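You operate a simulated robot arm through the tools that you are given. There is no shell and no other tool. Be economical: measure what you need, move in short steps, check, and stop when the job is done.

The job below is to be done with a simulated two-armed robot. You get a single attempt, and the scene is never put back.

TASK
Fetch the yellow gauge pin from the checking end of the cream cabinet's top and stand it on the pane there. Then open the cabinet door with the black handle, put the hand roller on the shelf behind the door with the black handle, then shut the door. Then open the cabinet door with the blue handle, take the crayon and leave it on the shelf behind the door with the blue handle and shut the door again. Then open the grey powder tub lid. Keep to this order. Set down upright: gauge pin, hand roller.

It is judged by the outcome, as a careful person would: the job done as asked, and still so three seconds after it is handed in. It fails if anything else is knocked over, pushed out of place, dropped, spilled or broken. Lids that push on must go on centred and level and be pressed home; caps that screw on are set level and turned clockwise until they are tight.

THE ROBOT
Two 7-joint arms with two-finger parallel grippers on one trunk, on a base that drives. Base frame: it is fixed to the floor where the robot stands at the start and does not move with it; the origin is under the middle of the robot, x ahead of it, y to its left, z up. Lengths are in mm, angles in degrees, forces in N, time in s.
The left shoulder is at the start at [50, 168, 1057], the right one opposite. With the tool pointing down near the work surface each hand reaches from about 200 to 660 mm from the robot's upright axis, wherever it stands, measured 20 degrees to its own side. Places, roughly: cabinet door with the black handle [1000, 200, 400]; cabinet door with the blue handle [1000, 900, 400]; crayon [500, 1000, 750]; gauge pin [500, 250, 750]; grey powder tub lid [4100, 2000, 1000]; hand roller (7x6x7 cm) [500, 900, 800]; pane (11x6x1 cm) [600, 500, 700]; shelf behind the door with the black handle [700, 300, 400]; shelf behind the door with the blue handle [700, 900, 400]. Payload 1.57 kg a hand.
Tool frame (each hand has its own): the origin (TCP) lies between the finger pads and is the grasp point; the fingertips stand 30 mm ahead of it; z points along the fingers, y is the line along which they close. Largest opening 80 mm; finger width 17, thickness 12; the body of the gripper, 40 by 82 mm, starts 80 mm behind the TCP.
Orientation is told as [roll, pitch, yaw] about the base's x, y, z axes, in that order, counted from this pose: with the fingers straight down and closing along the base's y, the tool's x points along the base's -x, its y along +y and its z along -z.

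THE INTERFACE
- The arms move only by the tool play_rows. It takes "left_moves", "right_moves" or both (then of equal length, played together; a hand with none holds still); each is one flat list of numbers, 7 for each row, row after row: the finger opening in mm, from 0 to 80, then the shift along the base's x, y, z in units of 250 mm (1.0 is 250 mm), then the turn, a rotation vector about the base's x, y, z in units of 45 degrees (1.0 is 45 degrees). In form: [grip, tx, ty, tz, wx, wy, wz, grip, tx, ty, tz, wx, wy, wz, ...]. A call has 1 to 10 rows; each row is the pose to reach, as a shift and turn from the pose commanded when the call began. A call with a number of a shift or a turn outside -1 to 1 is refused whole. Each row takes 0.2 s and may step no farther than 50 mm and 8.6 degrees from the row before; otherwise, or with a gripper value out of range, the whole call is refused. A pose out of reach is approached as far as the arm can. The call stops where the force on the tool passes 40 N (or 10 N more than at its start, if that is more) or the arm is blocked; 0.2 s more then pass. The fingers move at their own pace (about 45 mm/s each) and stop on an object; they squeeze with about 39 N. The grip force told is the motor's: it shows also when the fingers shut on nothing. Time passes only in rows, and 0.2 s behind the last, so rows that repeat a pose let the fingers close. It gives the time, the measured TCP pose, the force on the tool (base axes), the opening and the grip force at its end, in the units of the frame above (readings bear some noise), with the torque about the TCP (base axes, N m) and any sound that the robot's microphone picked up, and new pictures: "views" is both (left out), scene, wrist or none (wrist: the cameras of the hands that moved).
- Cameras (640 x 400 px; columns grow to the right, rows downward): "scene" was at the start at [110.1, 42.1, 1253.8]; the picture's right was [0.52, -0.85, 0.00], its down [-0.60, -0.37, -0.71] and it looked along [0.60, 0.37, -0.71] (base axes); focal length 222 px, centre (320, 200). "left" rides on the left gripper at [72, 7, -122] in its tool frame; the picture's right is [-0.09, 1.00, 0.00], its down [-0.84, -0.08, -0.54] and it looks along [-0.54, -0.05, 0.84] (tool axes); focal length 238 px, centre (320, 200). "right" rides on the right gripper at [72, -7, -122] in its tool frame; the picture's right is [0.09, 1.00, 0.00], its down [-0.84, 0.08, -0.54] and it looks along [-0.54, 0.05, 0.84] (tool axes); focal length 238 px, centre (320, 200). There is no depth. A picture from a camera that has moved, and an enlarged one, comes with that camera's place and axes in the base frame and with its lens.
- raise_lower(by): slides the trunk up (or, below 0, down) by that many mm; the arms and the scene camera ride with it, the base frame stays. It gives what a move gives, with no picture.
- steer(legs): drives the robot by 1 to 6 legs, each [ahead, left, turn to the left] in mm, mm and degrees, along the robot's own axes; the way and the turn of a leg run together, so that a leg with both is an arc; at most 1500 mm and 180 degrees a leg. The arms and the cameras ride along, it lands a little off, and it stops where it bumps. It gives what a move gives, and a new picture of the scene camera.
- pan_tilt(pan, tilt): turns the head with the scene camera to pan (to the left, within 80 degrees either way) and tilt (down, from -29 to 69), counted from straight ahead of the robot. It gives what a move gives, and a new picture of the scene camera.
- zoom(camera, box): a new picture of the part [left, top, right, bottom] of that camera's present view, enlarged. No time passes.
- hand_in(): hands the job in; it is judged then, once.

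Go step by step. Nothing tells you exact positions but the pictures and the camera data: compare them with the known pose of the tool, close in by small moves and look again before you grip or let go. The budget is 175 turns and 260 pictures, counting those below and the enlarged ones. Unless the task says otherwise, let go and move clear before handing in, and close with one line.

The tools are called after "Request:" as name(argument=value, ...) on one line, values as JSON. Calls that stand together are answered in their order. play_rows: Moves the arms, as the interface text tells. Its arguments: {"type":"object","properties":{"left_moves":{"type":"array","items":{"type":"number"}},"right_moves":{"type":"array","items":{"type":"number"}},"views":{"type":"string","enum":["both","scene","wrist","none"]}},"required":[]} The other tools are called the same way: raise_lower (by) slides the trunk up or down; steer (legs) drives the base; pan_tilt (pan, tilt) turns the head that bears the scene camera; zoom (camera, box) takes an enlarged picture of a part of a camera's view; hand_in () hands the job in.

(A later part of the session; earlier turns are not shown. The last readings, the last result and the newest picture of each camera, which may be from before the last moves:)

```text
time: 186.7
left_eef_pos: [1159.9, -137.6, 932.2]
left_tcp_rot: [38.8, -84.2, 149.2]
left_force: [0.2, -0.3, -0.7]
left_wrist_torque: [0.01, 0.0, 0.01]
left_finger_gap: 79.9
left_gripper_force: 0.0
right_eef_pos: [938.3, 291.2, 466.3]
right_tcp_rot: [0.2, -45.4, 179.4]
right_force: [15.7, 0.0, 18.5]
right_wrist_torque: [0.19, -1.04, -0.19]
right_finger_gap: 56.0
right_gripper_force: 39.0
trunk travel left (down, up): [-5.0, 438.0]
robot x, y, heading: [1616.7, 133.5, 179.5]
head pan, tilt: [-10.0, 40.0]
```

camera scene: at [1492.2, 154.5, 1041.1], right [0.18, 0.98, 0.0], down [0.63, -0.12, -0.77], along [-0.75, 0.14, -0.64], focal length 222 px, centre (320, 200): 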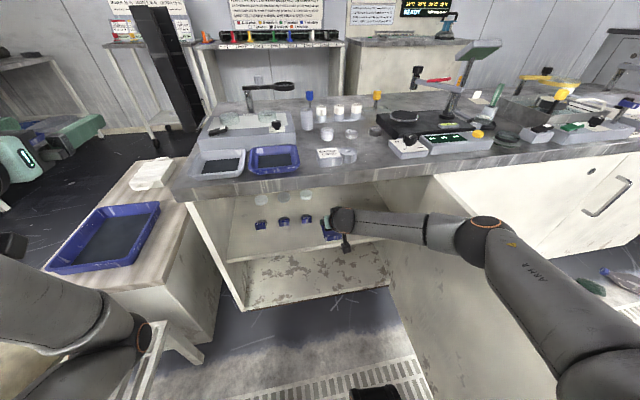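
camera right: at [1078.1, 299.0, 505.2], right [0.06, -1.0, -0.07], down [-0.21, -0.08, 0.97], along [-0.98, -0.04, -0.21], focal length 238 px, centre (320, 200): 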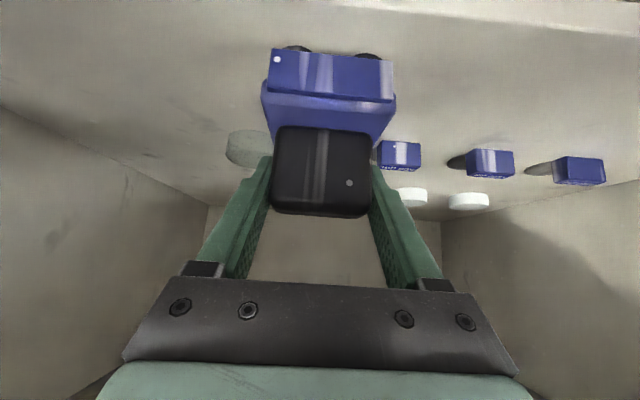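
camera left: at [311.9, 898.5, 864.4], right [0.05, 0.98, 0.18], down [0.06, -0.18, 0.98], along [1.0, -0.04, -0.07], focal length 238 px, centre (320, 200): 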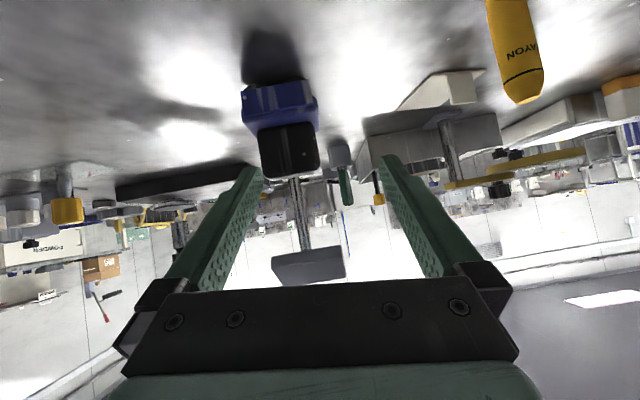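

Contact with the shelf. I'll ease up 3 mm to relieve the push, then release.

Request:
play_rows(right_moves=[40, 0, 0, 0.01, 0, 0, 0, 40, 0, 0, 0.012, 0, 0, 0], views="none")

```text
time: 187.3
left_eef_pos: [1159.3, -137.7, 930.8]
left_tcp_rot: [38.6, -84.1, 149.4]
left_force: [0.2, -0.1, 0.1]
left_wrist_torque: [-0.02, 0.02, -0.01]
left_finger_gap: 80.1
left_gripper_force: 0.2
right_eef_pos: [939.7, 294.3, 467.1]
right_tcp_rot: [-0.1, -45.2, 179.5]
right_force: [1.5, -0.7, 8.0]
right_wrist_torque: [-0.14, 0.19, 0.05]
right_finger_gap: 55.7
right_gripper_force: 39.0
trunk travel left (down, up): [-5.0, 438.0]
robot x, y, heading: [1616.5, 136.8, 179.3]
head pan, tilt: [-10.0, 40.0]
```

The load is light now. I'll open and draw the hand back along its own axis.

Request:
play_rows(right_moves=[70, 0, 0, 0, 0, 0, 0, 80, 0, 0, 0, 0, 0, 0, 80, 0, 0, 0, 0, 0, 0, 80, 0.1, 0, 0.1, 0, 0, 0, 80, 0.22, 0, 0.22, 0, 0, 0, 80, 0.35, 0, 0.33, 0, 0, 0, 80, 0.52, 0, 0.4, 0, 0, 0])

Request:
zoom(camera="scene", box=[260, 180, 380, 280])

```text
time: 188.9
left_eef_pos: [1158.7, -136.5, 929.9]
left_tcp_rot: [38.5, -84.1, 149.7]
left_force: [0.3, -0.3, -0.5]
left_wrist_torque: [0.02, -0.02, 0.03]
left_finger_gap: 80.0
left_gripper_force: 0.1
right_eef_pos: [1070.1, 292.4, 568.4]
right_tcp_rot: [-0.1, -45.1, 179.3]
right_force: [-0.4, 1.0, 0.1]
right_wrist_torque: [0.01, 0.02, -0.01]
right_finger_gap: 79.7
right_gripper_force: 0.0
trunk travel left (down, up): [-5.0, 438.0]
robot x, y, heading: [1613.9, 141.4, 179.4]
head pan, tilt: [-10.0, 40.0]
camera scene: at [1492.4, 154.4, 1041.1], right [0.18, 0.98, 0.0], down [0.63, -0.12, -0.77], along [-0.75, 0.14, -0.64], focal length 222 px, centre (320, 200)
camera right: at [1208.9, 299.0, 602.2], right [0.05, -1.0, -0.07], down [-0.21, -0.08, 0.98], along [-0.98, -0.04, -0.21], focal length 238 px, centre (320, 200)
```

scene: 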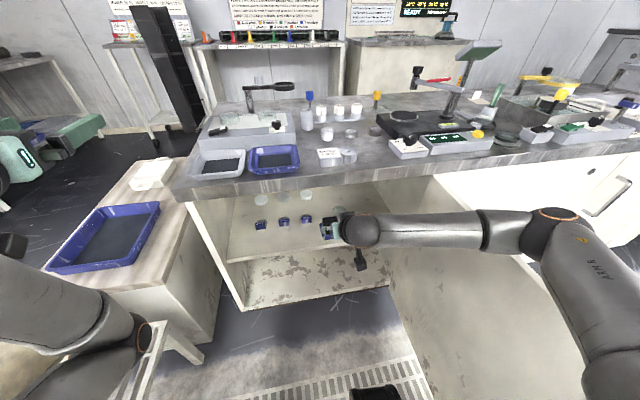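
right: 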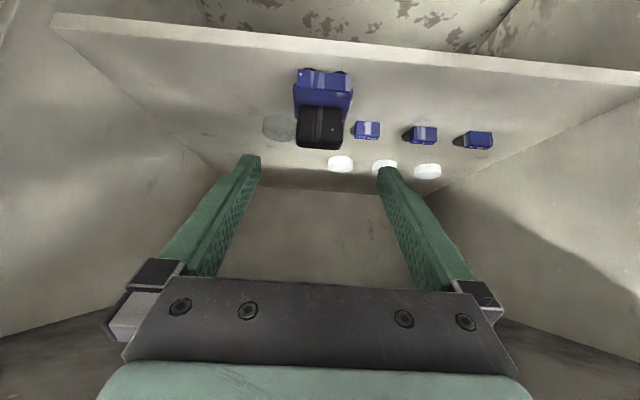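

```text
4.00 times, centred on (320, 230) of scene
camera zoom: at [1492.4, 154.4, 1041.1], right [0.18, 0.98, 0.0], down [0.63, -0.12, -0.77], along [-0.75, 0.14, -0.64], focal length 886 px, centre (320, 80)
```

zoom: 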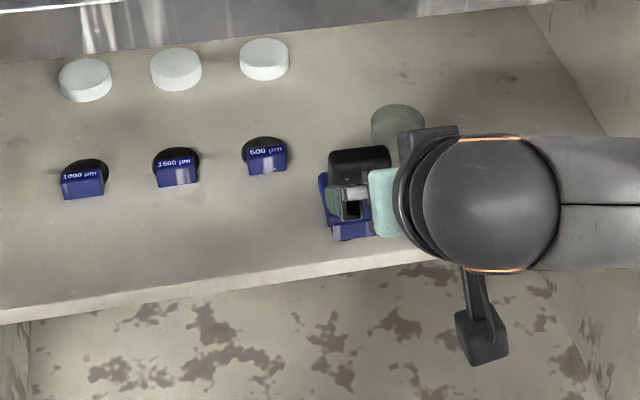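

The roller stands upright on the shelf. I'll withdraw the right hand, back out of the door's swing, and go round to its outer face to push it shut with the left hand.

Request:
play_rows(right_moves=[80, 0.15, 0, 0.1, 0, 0, 0, 80, 0.3, -0.02, 0.2, 0, 0, 0, 80, 0.35, -0.04, 0.38, 0, 0, 0, 60, 0.35, -0.04, 0.56, 0, 0, 0, 40, 0.35, -0.04, 0.74, 0, 0, 0, 20, 0.35, -0.04, 0.92, 0, 0, 0], views="scene")

Request:
steer(legs=[[-600, 0, 0.6], [0, -780, 0]])

```text
time: 190.3
left_eef_pos: [1159.2, -137.0, 930.2]
left_tcp_rot: [38.4, -84.1, 149.6]
left_force: [0.3, 0.4, -0.3]
left_wrist_torque: [0.0, 0.01, -0.02]
left_finger_gap: 79.9
left_gripper_force: 0.0
right_eef_pos: [1157.3, 282.3, 796.0]
right_tcp_rot: [0.0, -45.0, 179.5]
right_force: [0.4, 0.3, 0.2]
right_wrist_torque: [-0.01, 0.03, -0.02]
right_finger_gap: 20.0
right_gripper_force: 0.0
trunk travel left (down, up): [-5.0, 438.0]
robot x, y, heading: [1615.5, 135.7, 179.6]
head pan, tilt: [-10.0, 40.0]
camera scene: at [1492.4, 154.4, 1041.1], right [0.18, 0.98, 0.0], down [0.63, -0.12, -0.77], along [-0.75, 0.14, -0.64], focal length 222 px, centre (320, 200)
```

scene: 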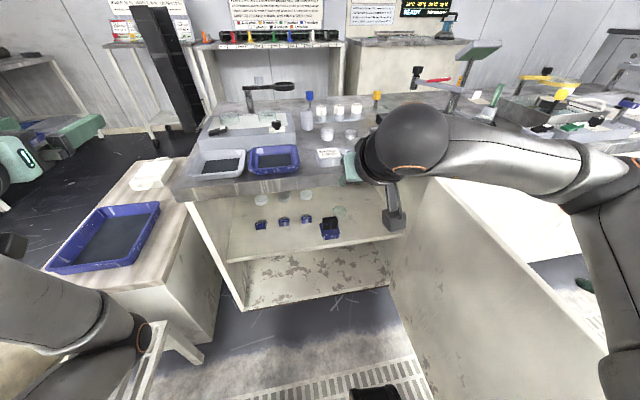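

```text
time: 197.5
left_eef_pos: [1770.2, 634.0, 930.0]
left_tcp_rot: [38.4, -84.0, 149.3]
left_force: [0.7, 0.2, -0.5]
left_wrist_torque: [-0.01, -0.03, -0.01]
left_finger_gap: 80.1
left_gripper_force: 0.0
right_eef_pos: [1769.9, 1054.9, 794.8]
right_tcp_rot: [-0.1, -45.1, 179.1]
right_force: [0.1, 0.3, -0.5]
right_wrist_torque: [-0.01, -0.02, -0.01]
right_finger_gap: 20.1
right_gripper_force: 0.0
trunk travel left (down, up): [-5.0, 438.0]
robot x, y, heading: [2228.6, 905.1, 179.0]
head pan, tilt: [-10.0, 40.0]
camera scene: at [2105.6, 924.0, 1041.1], right [0.19, 0.98, 0.0], down [0.63, -0.12, -0.77], along [-0.75, 0.15, -0.64], focal length 222 px, centre (320, 200)
```

scene: 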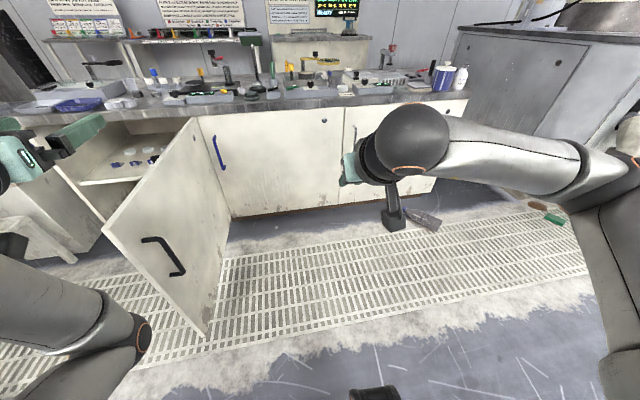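

The door stands near 88°, with its outer face toward me. I'll close the left fingers and lower the hand beside the outer face.

Request:
play_rows(left_moves=[40, 0, 0, -0.18, 0, 0, 0, 0, 0, 0, -0.36, 0, 0, 0, 0, 0, 0, -0.54, 0, 0, 0, 0, 0, 0, -0.72, 0, 0, 0, 0, 0, 0, -0.9, 0, 0, 0], views="none")

Request:
play_rows(left_moves=[0, 0, 0, -0.15, 0, 0, 0, 0, 0, 0, -0.3, 0, 0, 0, 0, 0, 0, -0.45, 0, 0, 0], views="scene")

```text
time: 198.7
left_eef_pos: [1764.1, 632.3, 702.7]
left_tcp_rot: [42.3, -84.2, 145.3]
left_force: [0.4, 0.4, 0.1]
left_wrist_torque: [-0.01, 0.02, 0.0]
left_finger_gap: 0.0
left_gripper_force: 13.8
left hand out of reach, approached as far as the arm can: row 1, 2, 3, 4
right_eef_pos: [1770.4, 1052.3, 796.4]
right_tcp_rot: [-0.3, -45.0, 179.1]
right_force: [0.1, 0.0, -0.3]
right_wrist_torque: [0.02, -0.05, 0.02]
right_finger_gap: 20.0
right_gripper_force: 0.1
trunk travel left (down, up): [-5.0, 438.0]
robot x, y, heading: [2229.1, 909.3, 178.7]
head pan, tilt: [-10.0, 40.0]
```

```text
time: 199.5
left_eef_pos: [1763.5, 625.3, 600.4]
left_tcp_rot: [67.7, -82.2, 118.6]
left_force: [-0.2, -0.6, -1.0]
left_wrist_torque: [-0.03, -0.01, -0.02]
left_finger_gap: 0.3
left_gripper_force: 21.6
right_eef_pos: [1769.4, 1049.5, 794.4]
right_tcp_rot: [-0.8, -44.9, 179.6]
right_force: [0.3, 0.2, -0.3]
right_wrist_torque: [0.0, 0.0, 0.04]
right_finger_gap: 20.0
right_gripper_force: 0.1
trunk travel left (down, up): [-5.0, 438.0]
robot x, y, heading: [2232.7, 908.2, 178.9]
head pan, tilt: [-10.0, 40.0]
camera scene: at [2103.7, 916.5, 1040.1], right [0.19, 0.98, 0.01], down [0.63, -0.12, -0.77], along [-0.75, 0.15, -0.64], focal length 222 px, centre (320, 200)
```

scene: 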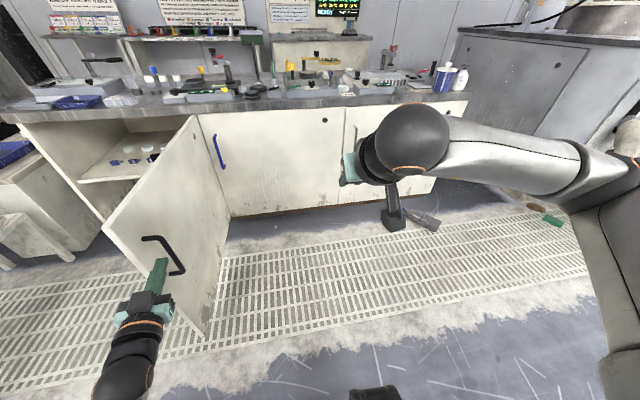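

The fingers are beside the handle. I'll drive ahead and left so they push the bar and swing the door closed along its arc.

Request:
steer(legs=[[85, 0, 1.1], [50, 170, 0], [50, 150, 0]])

```text
time: 202.6
left_eef_pos: [1584.8, 303.9, 598.2]
left_tcp_rot: [64.3, -81.8, 122.6]
left_force: [0.2, 0.1, -0.3]
left_wrist_torque: [-0.02, -0.01, 0.01]
left_finger_gap: 0.0
left_gripper_force: 21.4
right_eef_pos: [1585.1, 727.4, 797.0]
right_tcp_rot: [-0.7, -44.7, -179.7]
right_force: [-0.4, 0.2, -0.2]
right_wrist_torque: [0.0, 0.0, 0.0]
right_finger_gap: 20.0
right_gripper_force: 0.0
trunk travel left (down, up): [-5.0, 438.0]
robot x, y, heading: [2046.8, 588.6, 179.7]
head pan, tilt: [-10.0, 40.0]
camera scene: at [1920.9, 598.9, 1041.1], right [0.18, 0.98, 0.01], down [0.63, -0.11, -0.77], along [-0.75, 0.14, -0.64], focal length 222 px, centre (320, 200)
```

scene: 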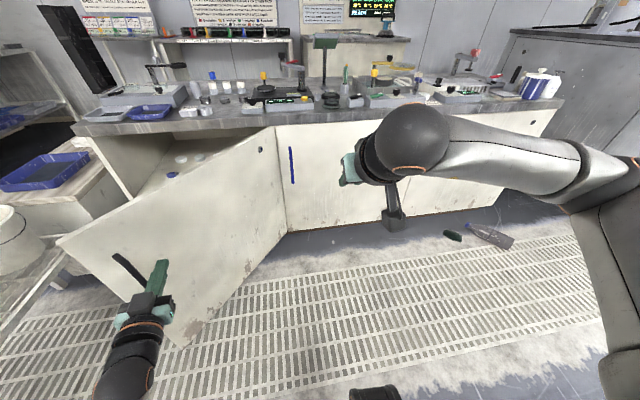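

The door is following. Next chords.

Request:
steer(legs=[[90, 130, 0], [105, 110, 0], [100, 60, 0]])

```text
time: 205.1
left_eef_pos: [1387.6, 78.8, 605.8]
left_tcp_rot: [69.8, -81.8, 116.0]
left_force: [-1.1, -0.4, -0.1]
left_wrist_torque: [0.01, 0.0, 0.03]
left_finger_gap: 0.0
left_gripper_force: 21.8
right_eef_pos: [1389.2, 496.7, 795.7]
right_tcp_rot: [0.1, -45.1, 179.7]
right_force: [0.1, -0.5, -0.2]
right_wrist_torque: [-0.01, -0.01, -0.02]
right_finger_gap: 20.0
right_gripper_force: 0.0
trunk travel left (down, up): [-5.0, 438.0]
robot x, y, heading: [1847.4, 358.3, 179.2]
head pan, tilt: [-10.0, 40.0]
stopped in leg 2: the force on the tool passed its limit (the readings are from after the stop); the commanded pose is now the measured one
camera scene: at [1726.3, 370.7, 1040.8], right [0.18, 0.98, 0.0], down [0.63, -0.12, -0.77], along [-0.75, 0.14, -0.64], focal length 222 px, centre (320, 200)
```

scene: 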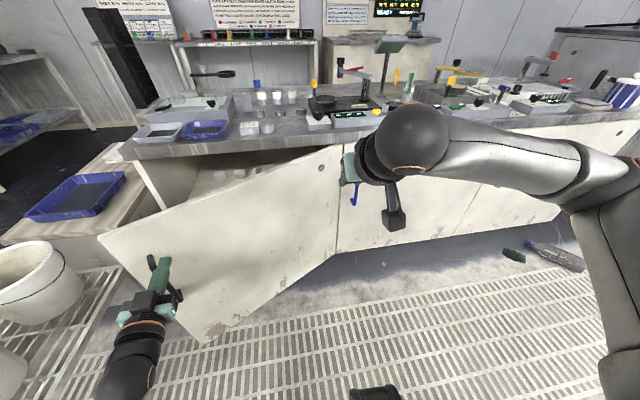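

The door is at about 33° and the push only tripped on force. I'll continue with shorter legs.

Request:
steer(legs=[[50, 25, 0], [50, 22, 0], [50, 18, 0]])

```text
time: 207.1
left_eef_pos: [1239.2, 14.4, 605.6]
left_tcp_rot: [69.9, -81.8, 116.0]
left_force: [0.3, 0.4, -1.0]
left_wrist_torque: [0.01, 0.04, 0.02]
left_finger_gap: 0.0
left_gripper_force: 21.7
right_eef_pos: [1240.4, 431.9, 795.5]
right_tcp_rot: [0.0, -45.1, 179.7]
right_force: [-0.1, 0.0, -0.4]
right_wrist_torque: [0.01, 0.01, 0.02]
right_finger_gap: 19.9
right_gripper_force: 0.0
trunk travel left (down, up): [-5.0, 438.0]
robot x, y, heading: [1700.5, 290.6, 179.5]
head pan, tilt: [-10.0, 40.0]
camera scene: at [1577.9, 306.6, 1041.1], right [0.18, 0.98, 0.0], down [0.63, -0.12, -0.77], along [-0.75, 0.14, -0.64], focal length 222 px, centre (320, 200)
```

scene: 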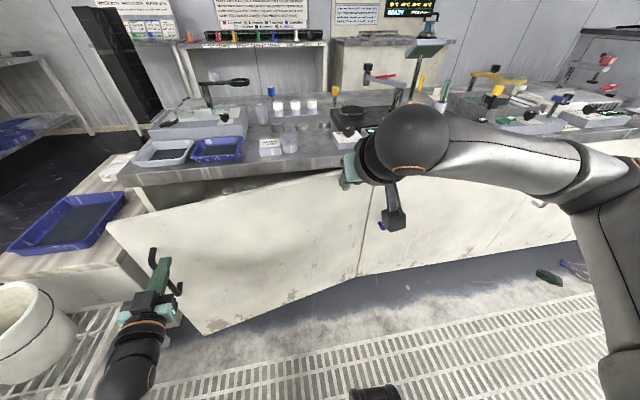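

The door is at about 15°. I'll finish the push with the left arm straight in.

Request:
play_rows(left_moves=[0, -0.12, 0, 0, 0, 0, 0, 0, -0.24, 0, 0, 0, 0, 0, 0, -0.36, 0, 0, 0, 0, 0, 0, -0.46, 0, 0, 0, 0, 0, 0, -0.56, 0, 0, 0, 0, 0, 0, -0.64, 0, 0, 0, 0, 0, 0, -0.7, 0, 0, 0, 0, 0], views="scene")

```text
time: 208.7
left_eef_pos: [1073.5, 8.6, 602.8]
left_tcp_rot: [70.5, -81.0, 115.4]
left_force: [14.4, 0.5, 1.4]
left_wrist_torque: [-0.01, 0.07, -0.13]
left_finger_gap: 0.0
left_gripper_force: 21.3
right_eef_pos: [1241.5, 431.7, 795.5]
right_tcp_rot: [0.1, -45.1, 179.7]
right_force: [0.0, 0.0, 0.3]
right_wrist_torque: [-0.02, -0.01, -0.02]
right_finger_gap: 20.2
right_gripper_force: 0.1
trunk travel left (down, up): [-5.0, 438.0]
robot x, y, heading: [1702.4, 291.5, 179.7]
head pan, tilt: [-10.0, 40.0]
stopped in row 7 (left hand): the force on the tool passed its limit (the readings are from after the stop); the commanded pose is now the measured one
camera scene: at [1578.9, 306.1, 1041.3], right [0.18, 0.98, 0.0], down [0.63, -0.11, -0.77], along [-0.75, 0.14, -0.64], focal length 222 px, centre (320, 200)
```

scene: 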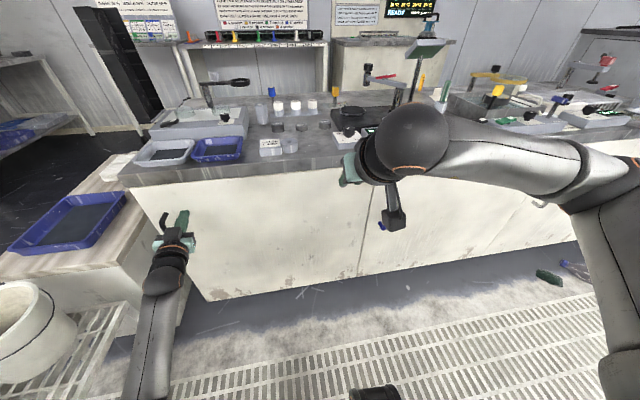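

The black door is shut. I'll withdraw the hand and move to the blue handle with the same stance.

Request:
play_rows(left_moves=[0, 0.15, 0, 0, 0, 0, 0, 0, 0.32, 0, 0, 0, 0, 0, 0, 0.5, 0, 0, 0, 0, 0, 40, 0.68, 0, -0.05, 0, 0, 0, 80, 0.8, 0, -0.1, 0, 0, 0], views="scene")

Request:
steer(legs=[[-110, 0, 0.3], [0, -580, 0]])

```text
time: 209.9
left_eef_pos: [1270.5, 11.2, 579.5]
left_tcp_rot: [67.7, -80.3, 118.1]
left_force: [-0.4, 0.1, -0.6]
left_wrist_torque: [0.03, -0.01, -0.02]
left_finger_gap: 48.0
left_gripper_force: 0.1
right_eef_pos: [1236.9, 435.5, 796.4]
right_tcp_rot: [0.6, -44.5, 179.3]
right_force: [0.6, 0.7, -0.9]
right_wrist_torque: [-0.02, -0.01, -0.04]
right_finger_gap: 19.8
right_gripper_force: 0.1
trunk travel left (down, up): [-5.0, 438.0]
robot x, y, heading: [1702.0, 293.3, 179.5]
head pan, tilt: [-10.0, 40.0]
camera scene: at [1570.2, 311.8, 1045.9], right [0.18, 0.98, 0.0], down [0.64, -0.12, -0.76], along [-0.75, 0.13, -0.65], focal length 222 px, centre (320, 200)
```

scene: 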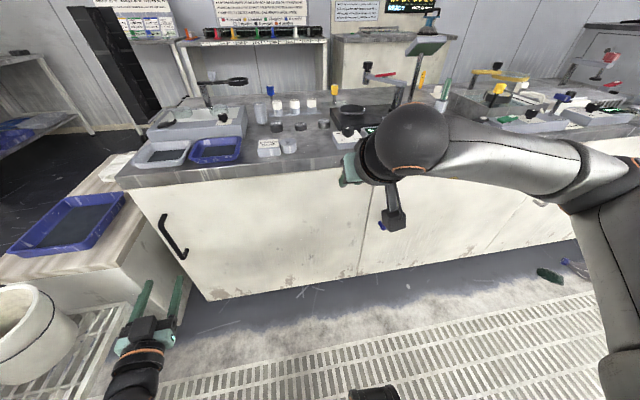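

```text
time: 214.0
left_eef_pos: [1384.1, 597.4, 574.7]
left_tcp_rot: [64.4, -80.1, 121.1]
left_force: [-0.2, -0.3, 0.2]
left_wrist_torque: [0.01, -0.02, 0.0]
left_finger_gap: 79.9
left_gripper_force: 0.1
right_eef_pos: [1349.1, 1019.5, 795.8]
right_tcp_rot: [0.7, -44.6, 179.2]
right_force: [-0.1, -0.4, -0.1]
right_wrist_torque: [-0.02, -0.05, 0.04]
right_finger_gap: 20.2
right_gripper_force: 0.0
trunk travel left (down, up): [-5.0, 438.0]
robot x, y, heading: [1815.3, 875.5, 179.6]
head pan, tilt: [-10.0, 40.0]
camera scene: at [1682.8, 895.4, 1044.9], right [0.18, 0.98, -0.01], down [0.64, -0.12, -0.76], along [-0.75, 0.13, -0.65], focal length 222 px, centre (320, 200)
```

scene: 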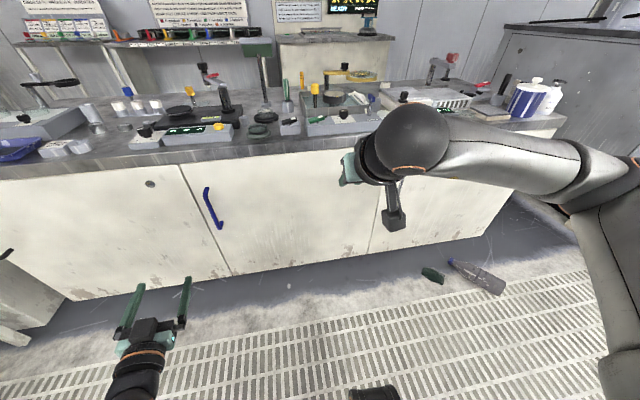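

The blue handle is at about y 639. I'll bring the left hand in front of it and level it at z≈523.

Request:
play_rows(left_moves=[80, -0.1, 0.05, -0.07, 0, 0, 0, 80, -0.22, 0.1, -0.14, 0, 0, 0, 80, -0.34, 0.16, -0.2, 0, 0, 0, 80, -0.44, 0.16, -0.2, 0, 0, 0])

```text
time: 214.8
left_eef_pos: [1313.5, 595.6, 517.2]
left_tcp_rot: [77.4, -71.6, 106.4]
left_force: [-1.0, 0.6, -0.5]
left_wrist_torque: [0.03, -0.02, -0.01]
left_finger_gap: 80.3
left_gripper_force: 0.0
right_eef_pos: [1351.9, 1015.0, 793.2]
right_tcp_rot: [-0.1, -45.1, 179.6]
right_force: [0.0, -1.0, 0.0]
right_wrist_torque: [0.04, -0.04, -0.02]
right_finger_gap: 19.8
right_gripper_force: 0.1
trunk travel left (down, up): [-5.0, 438.0]
robot x, y, heading: [1812.6, 875.2, 179.6]
head pan, tilt: [-10.0, 40.0]
stopped in row 4 (left hand): the arm was blocked; the commanded pose is now the measured one
camera scene: at [1689.1, 888.0, 1039.3], right [0.18, 0.98, 0.0], down [0.63, -0.12, -0.77], along [-0.75, 0.14, -0.64], focal length 222 px, centre (320, 200)
camera left: at [1440.2, 578.0, 459.8], right [0.04, -0.92, 0.39], down [0.46, 0.37, 0.81], along [-0.89, 0.15, 0.44], focal length 238 px, centre (320, 200)
```

scene: 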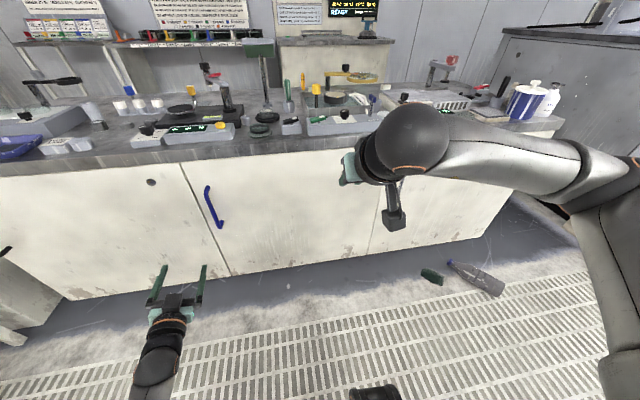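
left: 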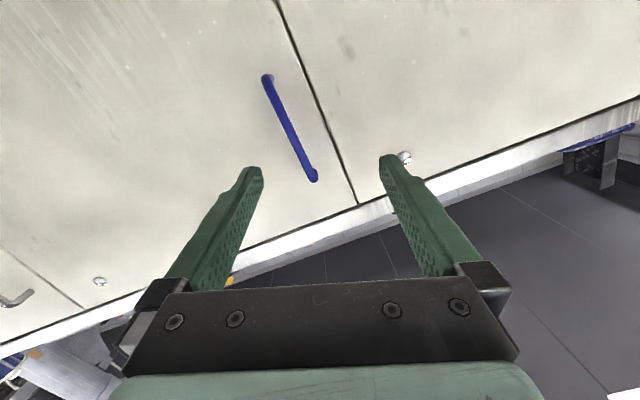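

The arm rolled and jammed because its elbow is too low. I'll raise the trunk 130 mm to free it, then re-level the hand in front of the blue handle.

Request:
raise_lower(by=130)

Request:
play_rows(left_moves=[80, 0, 0.04, -0.08, 0.13, 0, 0, 80, 0, 0.08, -0.18, 0.26, 0, 0, 80, 0, 0.12, -0.3, 0.39, 0, 0, 80, 0, 0.17, -0.42, 0.51, 0, 0, 80, 0, 0.17, -0.5, 0.51, 0, 0])

```text
time: 216.4
left_eef_pos: [1312.8, 596.7, 648.2]
left_tcp_rot: [77.1, -71.6, 106.8]
left_force: [-0.4, 0.4, 0.0]
left_wrist_torque: [-0.01, 0.0, 0.03]
left_finger_gap: 80.0
left_gripper_force: 0.0
right_eef_pos: [1351.9, 1015.0, 926.2]
right_tcp_rot: [0.0, -45.0, 179.6]
right_force: [0.3, 0.3, -0.1]
right_wrist_torque: [-0.02, 0.02, 0.02]
right_finger_gap: 20.1
right_gripper_force: 0.0
trunk travel left (down, up): [-135.0, 308.0]
robot x, y, heading: [1812.5, 874.7, 179.7]
head pan, tilt: [-10.0, 40.0]
```

```text
time: 217.6
left_eef_pos: [1311.7, 639.2, 521.9]
left_tcp_rot: [-43.6, -82.5, -133.8]
left_force: [-0.6, 0.0, 0.0]
left_wrist_torque: [-0.01, 0.01, 0.0]
left_finger_gap: 80.0
left_gripper_force: 0.1
right_eef_pos: [1352.4, 1015.8, 926.7]
right_tcp_rot: [0.0, -45.1, 179.6]
right_force: [-0.1, -0.5, -1.1]
right_wrist_torque: [-0.04, 0.0, 0.03]
right_finger_gap: 19.6
right_gripper_force: 0.0
trunk travel left (down, up): [-135.0, 308.0]
robot x, y, heading: [1813.6, 873.1, 179.4]
head pan, tilt: [-10.0, 40.0]
camera scene: at [1689.2, 889.1, 1171.1], right [0.18, 0.98, 0.0], down [0.63, -0.12, -0.77], along [-0.75, 0.14, -0.64], focal length 222 px, centre (320, 200)
camera left: at [1439.6, 645.1, 462.5], right [0.04, -1.0, 0.0], down [0.46, 0.02, 0.89], along [-0.89, -0.04, 0.46], focal length 238 px, centre (320, 200)
```

scene: 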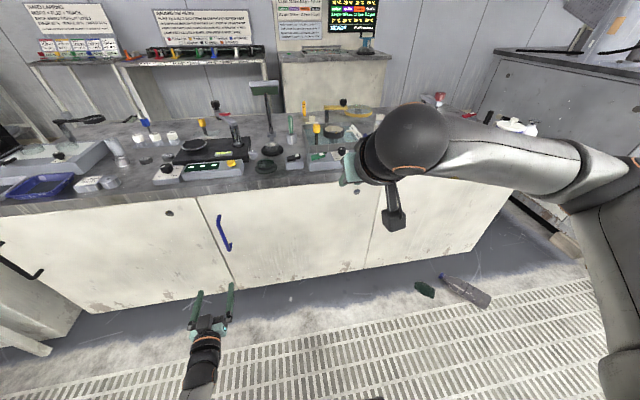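
left: 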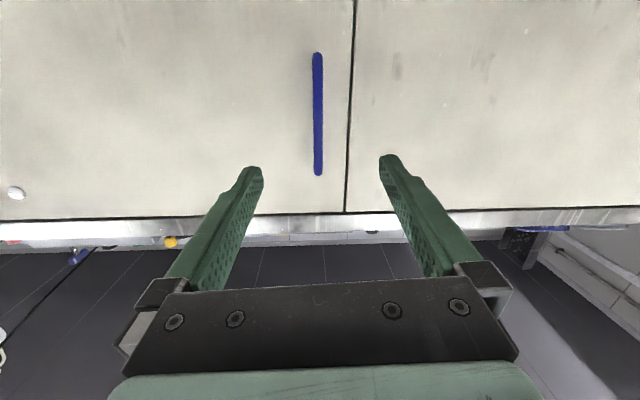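

The hand is level and lined up: bar at y≈633. I'll advance to the grasp point and close.

Request:
play_rows(left_moves=[80, -0.18, -0.01, 0, 0, 0, 0, 80, -0.36, -0.02, 0, 0, 0, 0, 80, -0.54, -0.024, 0, 0, 0, 0, 80, -0.72, -0.024, 0, 0, 0, 0, 80, -0.9, -0.024, 0, 0, 0, 0, 0, -0.9, -0.024, 0, 0, 0, 0, 0, -0.9, -0.024, 0, 0, 0, 0, 0, -0.9, -0.024, 0, 0, 0, 0, 0, -0.9, -0.024, 0, 0, 0, 0, 0, -0.9, -0.024, 0, 0, 0, 0])

```text
time: 219.8
left_eef_pos: [1125.7, 636.6, 552.9]
left_tcp_rot: [-42.6, -82.5, -134.6]
left_force: [-0.7, -0.4, 0.2]
left_wrist_torque: [-0.01, -0.02, 0.03]
left_finger_gap: 0.0
left_gripper_force: 14.5
left hand out of reach, approached as far as the arm can: row 4, 5, 6, 7, 8, 9, 10
right_eef_pos: [1352.8, 1014.4, 925.5]
right_tcp_rot: [0.1, -45.1, 179.6]
right_force: [0.4, -0.5, 1.1]
right_wrist_torque: [-0.01, 0.01, -0.02]
right_finger_gap: 19.9
right_gripper_force: 0.0
trunk travel left (down, up): [-135.0, 308.0]
robot x, y, heading: [1813.3, 873.3, 179.8]
head pan, tilt: [-10.0, 40.0]
camera scene: at [1689.2, 889.1, 1171.1], right [0.18, 0.98, 0.0], down [0.63, -0.12, -0.77], along [-0.75, 0.14, -0.64], focal length 222 px, centre (320, 200)
camera left: at [1252.9, 643.1, 493.4], right [0.04, -1.0, 0.0], down [0.46, 0.02, 0.89], along [-0.89, -0.04, 0.46], focal length 238 px, centre (320, 200)
```

scene: 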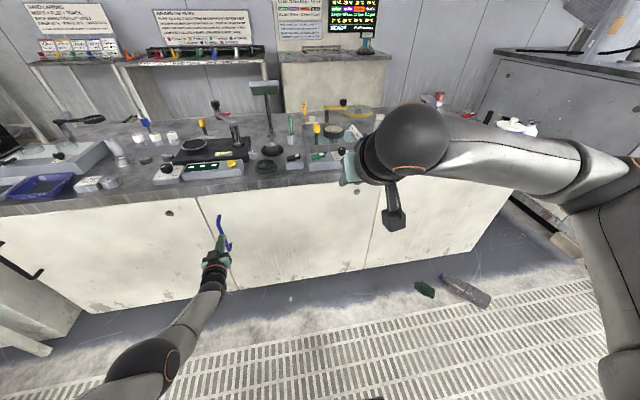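
left: 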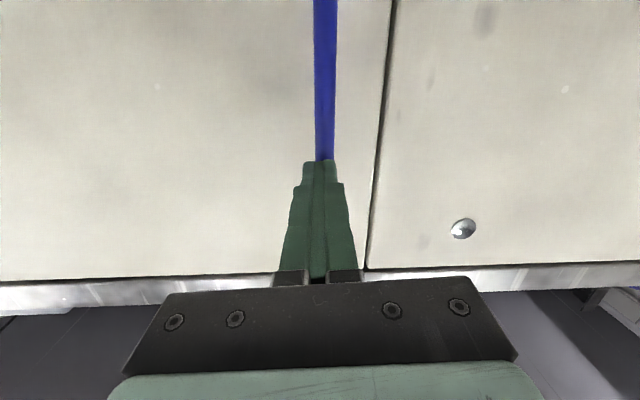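

The arm ran short of reach at x 1126. I'll open the fingers and drive 60 mm closer.

Request:
play_rows(left_moves=[80, 0.2, 0, 0, 0, 0, 0, 80, 0.2, 0, 0, 0, 0, 0, 80, 0.2, 0, 0, 0, 0, 0, 80, 0.2, 0, 0, 0, 0, 0, 80, 0.2, 0, 0, 0, 0, 0], views="none")

Request:
steer(legs=[[52, 0, 0]])

Request:
zoom(camera="left", box=[0, 0, 640, 400])

```text
time: 221.0
left_eef_pos: [1174.9, 637.3, 552.7]
left_tcp_rot: [-42.7, -82.5, -134.5]
left_force: [-0.6, 0.5, -0.5]
left_wrist_torque: [0.0, -0.05, -0.02]
left_finger_gap: 79.7
left_gripper_force: 0.0
right_eef_pos: [1351.6, 1015.5, 925.7]
right_tcp_rot: [0.0, -45.1, 179.6]
right_force: [-1.0, -0.1, 0.1]
right_wrist_torque: [-0.01, -0.01, 0.01]
right_finger_gap: 20.1
right_gripper_force: 0.0
trunk travel left (down, up): [-135.0, 308.0]
robot x, y, heading: [1810.9, 877.8, 179.7]
head pan, tilt: [-10.0, 40.0]
```

```text
time: 221.9
left_eef_pos: [1123.5, 635.4, 552.6]
left_tcp_rot: [-42.8, -82.6, -134.4]
left_force: [0.5, 0.5, -0.2]
left_wrist_torque: [-0.01, -0.03, 0.01]
left_finger_gap: 80.1
left_gripper_force: 0.1
right_eef_pos: [1301.2, 1016.6, 925.7]
right_tcp_rot: [0.1, -45.1, 179.6]
right_force: [-0.4, -0.5, -0.6]
right_wrist_torque: [-0.02, 0.02, 0.01]
right_finger_gap: 19.8
right_gripper_force: 0.0
trunk travel left (down, up): [-135.0, 308.0]
robot x, y, heading: [1759.8, 870.2, 179.5]
head pan, tilt: [-10.0, 40.0]
camera scene: at [1637.2, 889.4, 1171.1], right [0.18, 0.98, 0.0], down [0.63, -0.12, -0.77], along [-0.75, 0.14, -0.64], focal length 222 px, centre (320, 200)
```

scene: 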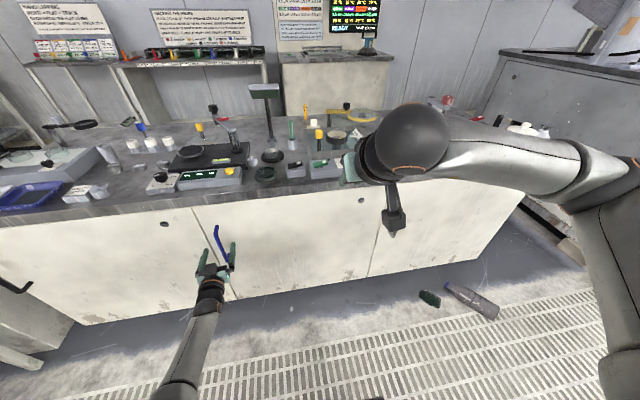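

```text
1.00 times, centred on (320, 200) of left
camera zoom: at [1250.4, 643.0, 492.9], right [0.04, -1.0, 0.0], down [0.46, 0.02, 0.89], along [-0.89, -0.04, 0.46], focal length 238 px, centre (320, 200)
```

zoom: 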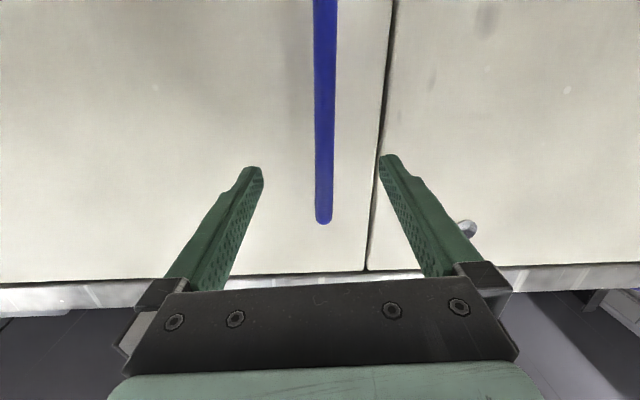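

It's centred. I'll lower the trunk 30 mm, move in 38 mm and close.

Request:
raise_lower(by=-30)

Request:
play_rows(left_moves=[80, -0.08, -0.008, 0, 0, 0, 0, 80, -0.155, -0.008, 0, 0, 0, 0, 0, -0.155, -0.008, 0, 0, 0, 0, 0, -0.155, -0.008, 0, 0, 0, 0, 0, -0.155, -0.008, 0, 0, 0, 0, 0, -0.155, -0.008, 0, 0, 0, 0, 0, -0.155, -0.008, 0, 0, 0, 0], views="wrist")

```text
time: 222.7
left_eef_pos: [1123.5, 636.1, 522.4]
left_tcp_rot: [-42.9, -82.5, -134.3]
left_force: [-0.4, -0.6, 0.5]
left_wrist_torque: [-0.01, 0.0, -0.01]
left_finger_gap: 80.1
left_gripper_force: 0.1
right_eef_pos: [1301.3, 1016.0, 895.6]
right_tcp_rot: [0.1, -45.1, 179.7]
right_force: [-0.5, -0.4, 0.4]
right_wrist_torque: [-0.01, -0.03, -0.04]
right_finger_gap: 19.6
right_gripper_force: 0.0
trunk travel left (down, up): [-105.0, 338.0]
robot x, y, heading: [1758.9, 873.9, 179.6]
head pan, tilt: [-10.0, 40.0]
```

```text
time: 224.3
left_eef_pos: [1083.8, 630.7, 522.4]
left_tcp_rot: [-42.5, -82.6, -134.7]
left_force: [0.5, -7.3, 0.0]
left_wrist_torque: [-0.3, -0.07, 0.03]
left_finger_gap: 15.4
left_gripper_force: 24.7
right_eef_pos: [1301.2, 1016.1, 896.3]
right_tcp_rot: [0.0, -45.1, 179.5]
right_force: [-0.6, -0.1, -0.4]
right_wrist_torque: [-0.01, -0.03, 0.01]
right_finger_gap: 19.9
right_gripper_force: 0.1
trunk travel left (down, up): [-105.0, 338.0]
robot x, y, heading: [1762.5, 872.9, 179.4]
head pan, tilt: [-10.0, 40.0]
camera left: at [1211.7, 638.3, 463.2], right [0.05, -1.0, 0.0], down [0.46, 0.03, 0.89], along [-0.89, -0.04, 0.46], focal length 238 px, centre (320, 200)
```

left: 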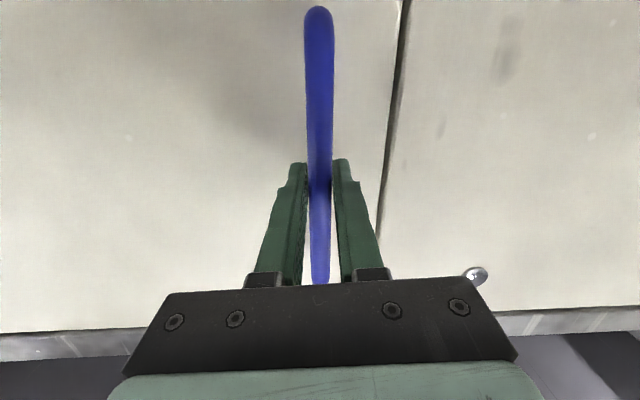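

The blue handle is gripped. I'll pull with the base along chords of the arc, to about 30° first.

Request:
steer(legs=[[-104, -16, 0], [-100, -34, 0], [-93, -51, 0]])

```text
time: 227.0
left_eef_pos: [1380.3, 730.5, 522.5]
left_tcp_rot: [-41.6, -82.7, -135.6]
left_force: [13.7, -21.6, 1.4]
left_wrist_torque: [-0.6, -0.12, 0.07]
left_finger_gap: 14.7
left_gripper_force: 30.9
right_eef_pos: [1598.3, 1114.9, 895.7]
right_tcp_rot: [0.0, -45.0, 179.5]
right_force: [-0.5, -0.1, -0.4]
right_wrist_torque: [0.0, 0.01, 0.0]
right_finger_gap: 20.0
right_gripper_force: 0.1
trunk travel left (down, up): [-105.0, 338.0]
robot x, y, heading: [2053.1, 973.2, 179.4]
head pan, tilt: [-10.0, 40.0]
camera scene: at [1935.1, 987.2, 1141.2], right [0.18, 0.98, 0.0], down [0.63, -0.12, -0.77], along [-0.75, 0.14, -0.64], focal length 222 px, centre (320, 200)
```

scene: 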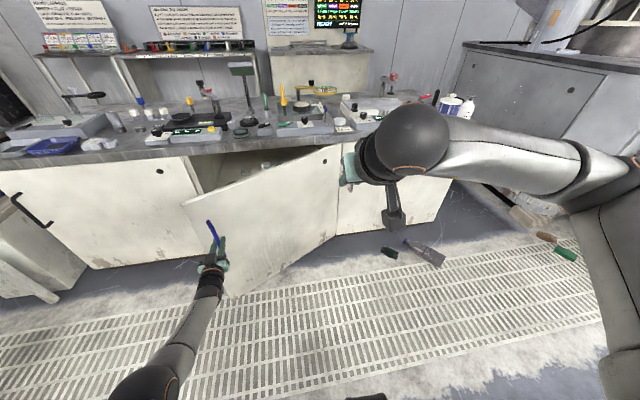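

The door is at 30° already. Continuing to about 60°.

Request:
steer(legs=[[-84, -61, 0], [-71, -76, 0], [-55, -87, 0]])

```text
time: 229.7
left_eef_pos: [1591.9, 953.6, 522.4]
left_tcp_rot: [-41.1, -82.8, -135.9]
left_force: [-22.5, 12.0, -1.1]
left_wrist_torque: [-0.54, -0.16, -0.06]
left_finger_gap: 14.8
left_gripper_force: 30.9
right_eef_pos: [1809.1, 1339.9, 894.9]
right_tcp_rot: [0.1, -45.1, 179.5]
right_force: [0.0, -0.6, -0.6]
right_wrist_torque: [0.0, 0.01, 0.01]
right_finger_gap: 19.9
right_gripper_force: 0.0
trunk travel left (down, up): [-105.0, 338.0]
robot x, y, heading: [2271.6, 1197.1, 179.5]
head pan, tilt: [-10.0, 40.0]
camera scene: at [2146.3, 1213.1, 1141.0], right [0.18, 0.98, 0.0], down [0.63, -0.12, -0.77], along [-0.75, 0.14, -0.64], focal length 222 px, centre (320, 200)
```

scene: 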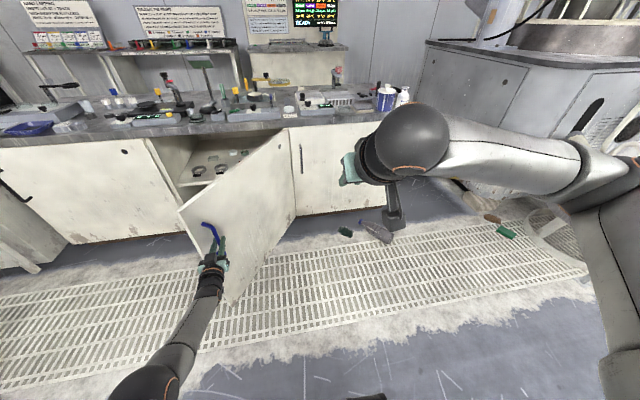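

The door is at about 60°. Two or three more chords to square it.

Request:
steer(legs=[[-40, -98, 0], [-22, -103, 0], [-3, -60, 0]])

```text
time: 232.2
left_eef_pos: [1660.8, 1211.7, 521.3]
left_tcp_rot: [-41.0, -82.7, -136.5]
left_force: [26.1, -1.5, -0.3]
left_wrist_torque: [-0.54, -0.08, 0.0]
left_finger_gap: 14.9
left_gripper_force: 31.1
right_eef_pos: [1878.4, 1597.3, 896.2]
right_tcp_rot: [0.1, -45.1, 179.3]
right_force: [0.0, -0.2, 0.3]
right_wrist_torque: [0.02, 0.01, 0.0]
right_finger_gap: 20.0
right_gripper_force: 0.0
trunk travel left (down, up): [-105.0, 338.0]
robot x, y, heading: [2339.1, 1451.1, 179.3]
head pan, tilt: [-10.0, 40.0]
camera scene: at [2215.3, 1468.9, 1141.2], right [0.19, 0.98, 0.0], down [0.63, -0.12, -0.77], along [-0.75, 0.14, -0.64], focal length 222 px, centre (320, 200)
```

scene: 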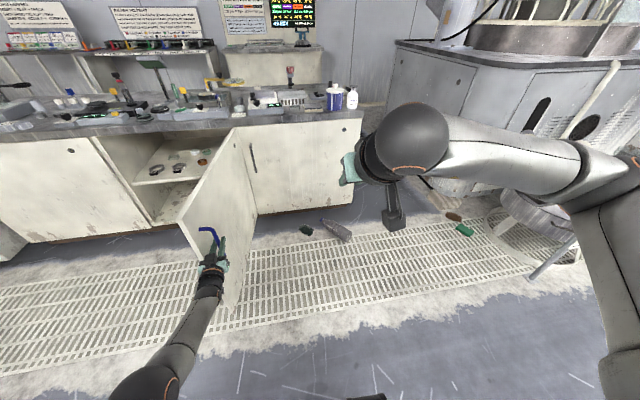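

The door is at about 85°. I'll open the fingers and back off with the base.

Request:
play_rows(left_moves=[28, 0, 0, 0, 0, 0, 0, 36, 0, 0, 0, 0, 0, 0, 40, 0, 0, 0, 0, 0, 0], views="none")

Request:
steer(legs=[[-180, -15, 0]])

```text
time: 233.0
left_eef_pos: [1661.4, 1211.6, 522.2]
left_tcp_rot: [-40.5, -82.7, -136.7]
left_force: [1.2, 0.4, -0.9]
left_wrist_torque: [0.01, 0.02, -0.03]
left_finger_gap: 40.0
left_gripper_force: 0.1
right_eef_pos: [1878.2, 1597.8, 896.7]
right_tcp_rot: [0.1, -45.1, 179.2]
right_force: [0.3, -0.4, 0.2]
right_wrist_torque: [0.02, 0.02, -0.02]
right_finger_gap: 20.1
right_gripper_force: 0.0
trunk travel left (down, up): [-105.0, 338.0]
robot x, y, heading: [2338.5, 1451.5, 179.3]
head pan, tilt: [-10.0, 40.0]
```

```text
time: 234.5
left_eef_pos: [1839.7, 1225.3, 521.8]
left_tcp_rot: [-40.5, -82.6, -136.8]
left_force: [-0.3, -0.3, 0.7]
left_wrist_torque: [0.0, 0.03, -0.01]
left_finger_gap: 40.3
left_gripper_force: 0.0
right_eef_pos: [2058.6, 1611.0, 895.2]
right_tcp_rot: [0.1, -45.0, 179.4]
right_force: [-0.4, -0.1, 0.5]
right_wrist_torque: [-0.01, 0.02, -0.02]
right_finger_gap: 20.1
right_gripper_force: 0.0
trunk travel left (down, up): [-105.0, 338.0]
robot x, y, heading: [2518.6, 1466.6, 179.6]
head pan, tilt: [-10.0, 40.0]
camera scene: at [2394.2, 1481.8, 1141.1], right [0.19, 0.98, 0.0], down [0.63, -0.12, -0.77], along [-0.75, 0.14, -0.64], focal length 222 px, centre (320, 200)
```

scene: 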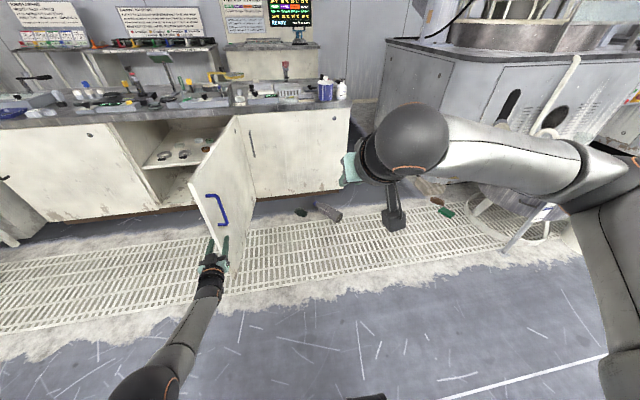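

The blue door is open. I'll look at its shelf, raise the trunk and lift the left hand to travel height.

Request:
zoom(camera="scene", box=[100, 100, 260, 220])

Request:
raise_lower(by=120)

Request:
play_rows(left_moves=[40, 0, 0, 0.18, 0, 0, 0, 40, 0, 0, 0.36, 0, 0, 0, 40, 0, 0, 0.54, 0, 0, 0, 40, 0, 0, 0.72, 0, 0, 0, 40, 0, 0, 0.9, 0, 0, 0], views="none")

Request:
play_rows(left_moves=[40, 0, 0, 0.18, 0, 0, 0, 40, 0, 0, 0.36, 0, 0, 0, 40, 0, 0, 0.54, 0, 0, 0, 40, 0, 0, 0.72, 0, 0, 0], views="none")

```text
3.33 times, centred on (180, 160) of scene
camera zoom: at [2394.2, 1481.8, 1141.1], right [0.19, 0.98, 0.0], down [0.63, -0.12, -0.77], along [-0.75, 0.14, -0.64], focal length 739 px, centre (787, 333)
```

zoom: 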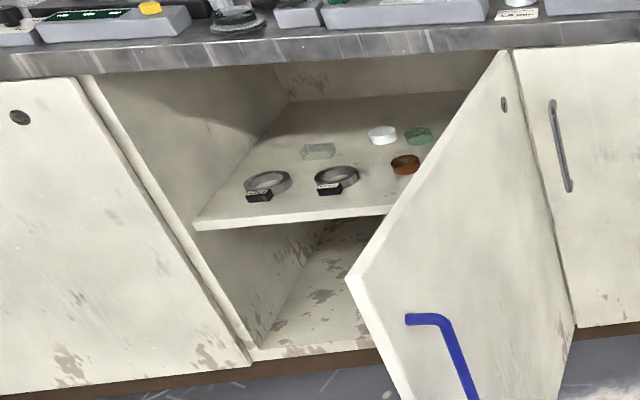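

```text
time: 236.0
left_eef_pos: [1840.8, 1225.0, 641.7]
left_tcp_rot: [-40.5, -82.7, -136.8]
left_force: [0.4, 0.2, 0.7]
left_wrist_torque: [0.0, 0.02, 0.03]
left_finger_gap: 39.9
left_gripper_force: 0.0
right_eef_pos: [2057.6, 1609.4, 1015.7]
right_tcp_rot: [0.1, -45.1, 179.3]
right_force: [-0.1, 0.8, -0.8]
right_wrist_torque: [-0.03, 0.01, 0.01]
right_finger_gap: 20.0
right_gripper_force: 0.0
trunk travel left (down, up): [-225.0, 218.0]
robot x, y, heading: [2519.5, 1467.9, 179.2]
head pan, tilt: [-10.0, 40.0]
```

```text
time: 237.2
left_eef_pos: [1840.3, 1229.0, 872.3]
left_tcp_rot: [-42.9, -82.6, -134.6]
left_force: [0.4, 0.6, -0.5]
left_wrist_torque: [0.0, -0.03, -0.02]
left_finger_gap: 39.9
left_gripper_force: 0.0
right_eef_pos: [2057.2, 1610.5, 1015.1]
right_tcp_rot: [0.1, -45.1, 179.2]
right_force: [-0.7, 0.9, 0.7]
right_wrist_torque: [-0.02, -0.04, 0.03]
right_finger_gap: 19.9
right_gripper_force: 0.0
trunk travel left (down, up): [-225.0, 218.0]
robot x, y, heading: [2515.6, 1465.2, 179.3]
head pan, tilt: [-10.0, 40.0]
```

```text
time: 238.2
left_eef_pos: [1840.5, 1227.5, 1046.9]
left_tcp_rot: [-40.5, -82.6, -136.9]
left_force: [0.1, -0.5, -0.5]
left_wrist_torque: [0.02, -0.02, -0.01]
left_finger_gap: 40.0
left_gripper_force: 0.1
right_eef_pos: [2058.2, 1609.7, 1016.2]
right_tcp_rot: [0.1, -45.1, 179.3]
right_force: [0.7, 0.1, 0.0]
right_wrist_torque: [0.0, -0.01, -0.02]
right_finger_gap: 19.8
right_gripper_force: 0.2
trunk travel left (down, up): [-225.0, 218.0]
robot x, y, heading: [2519.4, 1465.7, 179.3]
head pan, tilt: [-10.0, 40.0]
```

I'll draw the left hand in, then retrace the route toward the near side.

Request:
play_rows(left_moves=[40, 0.15, 0, 0.05, 0, 0, 0, 40, 0.3, 0, 0.1, 0, 0, 0, 40, 0.45, 0, 0.15, 0, 0, 0, 40, 0.6, 0, 0.2, 0, 0, 0, 40, 0.75, 0, 0.25, 0, 0, 0], views="none")

Request:
steer(legs=[[0, 0, 90.7], [-820, 0, 0], [0, -1000, 0]])

```text
time: 239.4
left_eef_pos: [2027.9, 1227.3, 1108.1]
left_tcp_rot: [-40.5, -82.6, -136.9]
left_force: [1.4, -0.8, -0.2]
left_wrist_torque: [-0.01, -0.02, 0.03]
left_finger_gap: 39.9
left_gripper_force: 0.1
right_eef_pos: [2058.5, 1609.5, 1015.2]
right_tcp_rot: [0.2, -45.2, 179.3]
right_force: [-0.2, -0.9, 0.2]
right_wrist_torque: [0.01, 0.0, 0.03]
right_finger_gap: 20.4
right_gripper_force: 0.1
trunk travel left (down, up): [-225.0, 218.0]
robot x, y, heading: [2515.9, 1467.7, 179.3]
head pan, tilt: [-10.0, 40.0]
```

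```text
time: 252.5
left_eef_pos: [1747.5, 1775.4, 1108.5]
left_tcp_rot: [-40.7, -82.7, -44.4]
left_force: [0.4, 0.1, 0.4]
left_wrist_torque: [-0.01, -0.04, 0.03]
left_finger_gap: 40.0
left_gripper_force: 0.2
right_eef_pos: [1362.3, 1791.4, 1015.6]
right_tcp_rot: [0.1, -45.1, -88.4]
right_force: [0.7, -0.1, -0.6]
right_wrist_torque: [-0.02, -0.01, -0.01]
right_finger_gap: 19.8
right_gripper_force: 0.2
trunk travel left (down, up): [-225.0, 218.0]
robot x, y, heading: [1484.5, 2255.2, -88.5]
head pan, tilt: [-10.0, 40.0]
camera scene: at [1476.6, 2131.4, 1261.1], right [-0.99, 0.15, 0.0], down [0.09, 0.64, -0.77], along [-0.11, -0.76, -0.64], focal length 222 px, centre (320, 200)
```

scene: 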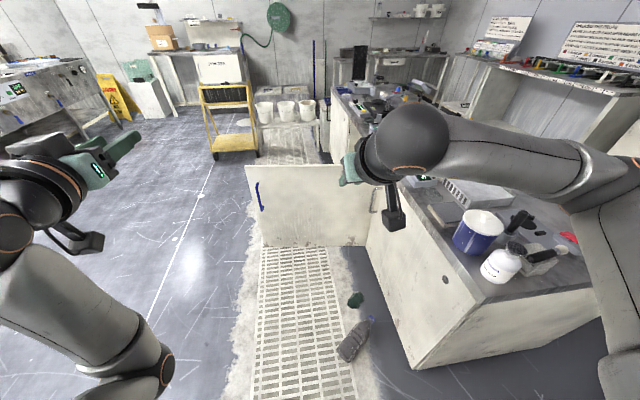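

The way is clear. Through the gap again.

Request:
steer(legs=[[-30, 0, -1.5], [0, -760, 0], [0, -760, 0]])

```text
time: 260.9
left_eef_pos: [195.2, 1791.8, 1110.4]
left_tcp_rot: [-40.5, -82.7, -44.8]
left_force: [0.0, 0.5, -0.3]
left_wrist_torque: [-0.01, 0.02, -0.01]
left_finger_gap: 39.8
left_gripper_force: 0.1
right_eef_pos: [-189.7, 1810.6, 1016.8]
right_tcp_rot: [0.2, -45.1, -88.8]
right_force: [0.2, -0.2, -0.2]
right_wrist_torque: [0.0, 0.01, 0.03]
right_finger_gap: 20.1
right_gripper_force: 0.1
trunk travel left (down, up): [-225.0, 218.0]
robot x, y, heading: [-58.8, 2273.3, -89.0]
head pan, tilt: [-10.0, 40.0]
camera scene: at [-71.8, 2148.6, 1261.1], right [-0.99, 0.15, 0.0], down [0.1, 0.64, -0.77], along [-0.12, -0.76, -0.64], focal length 222 px, centre (320, 200)
```

scene: 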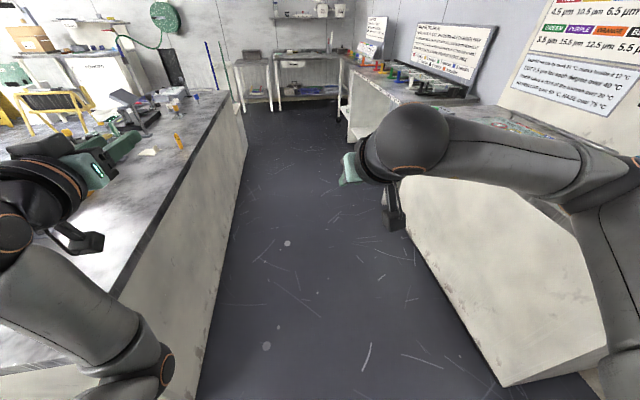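

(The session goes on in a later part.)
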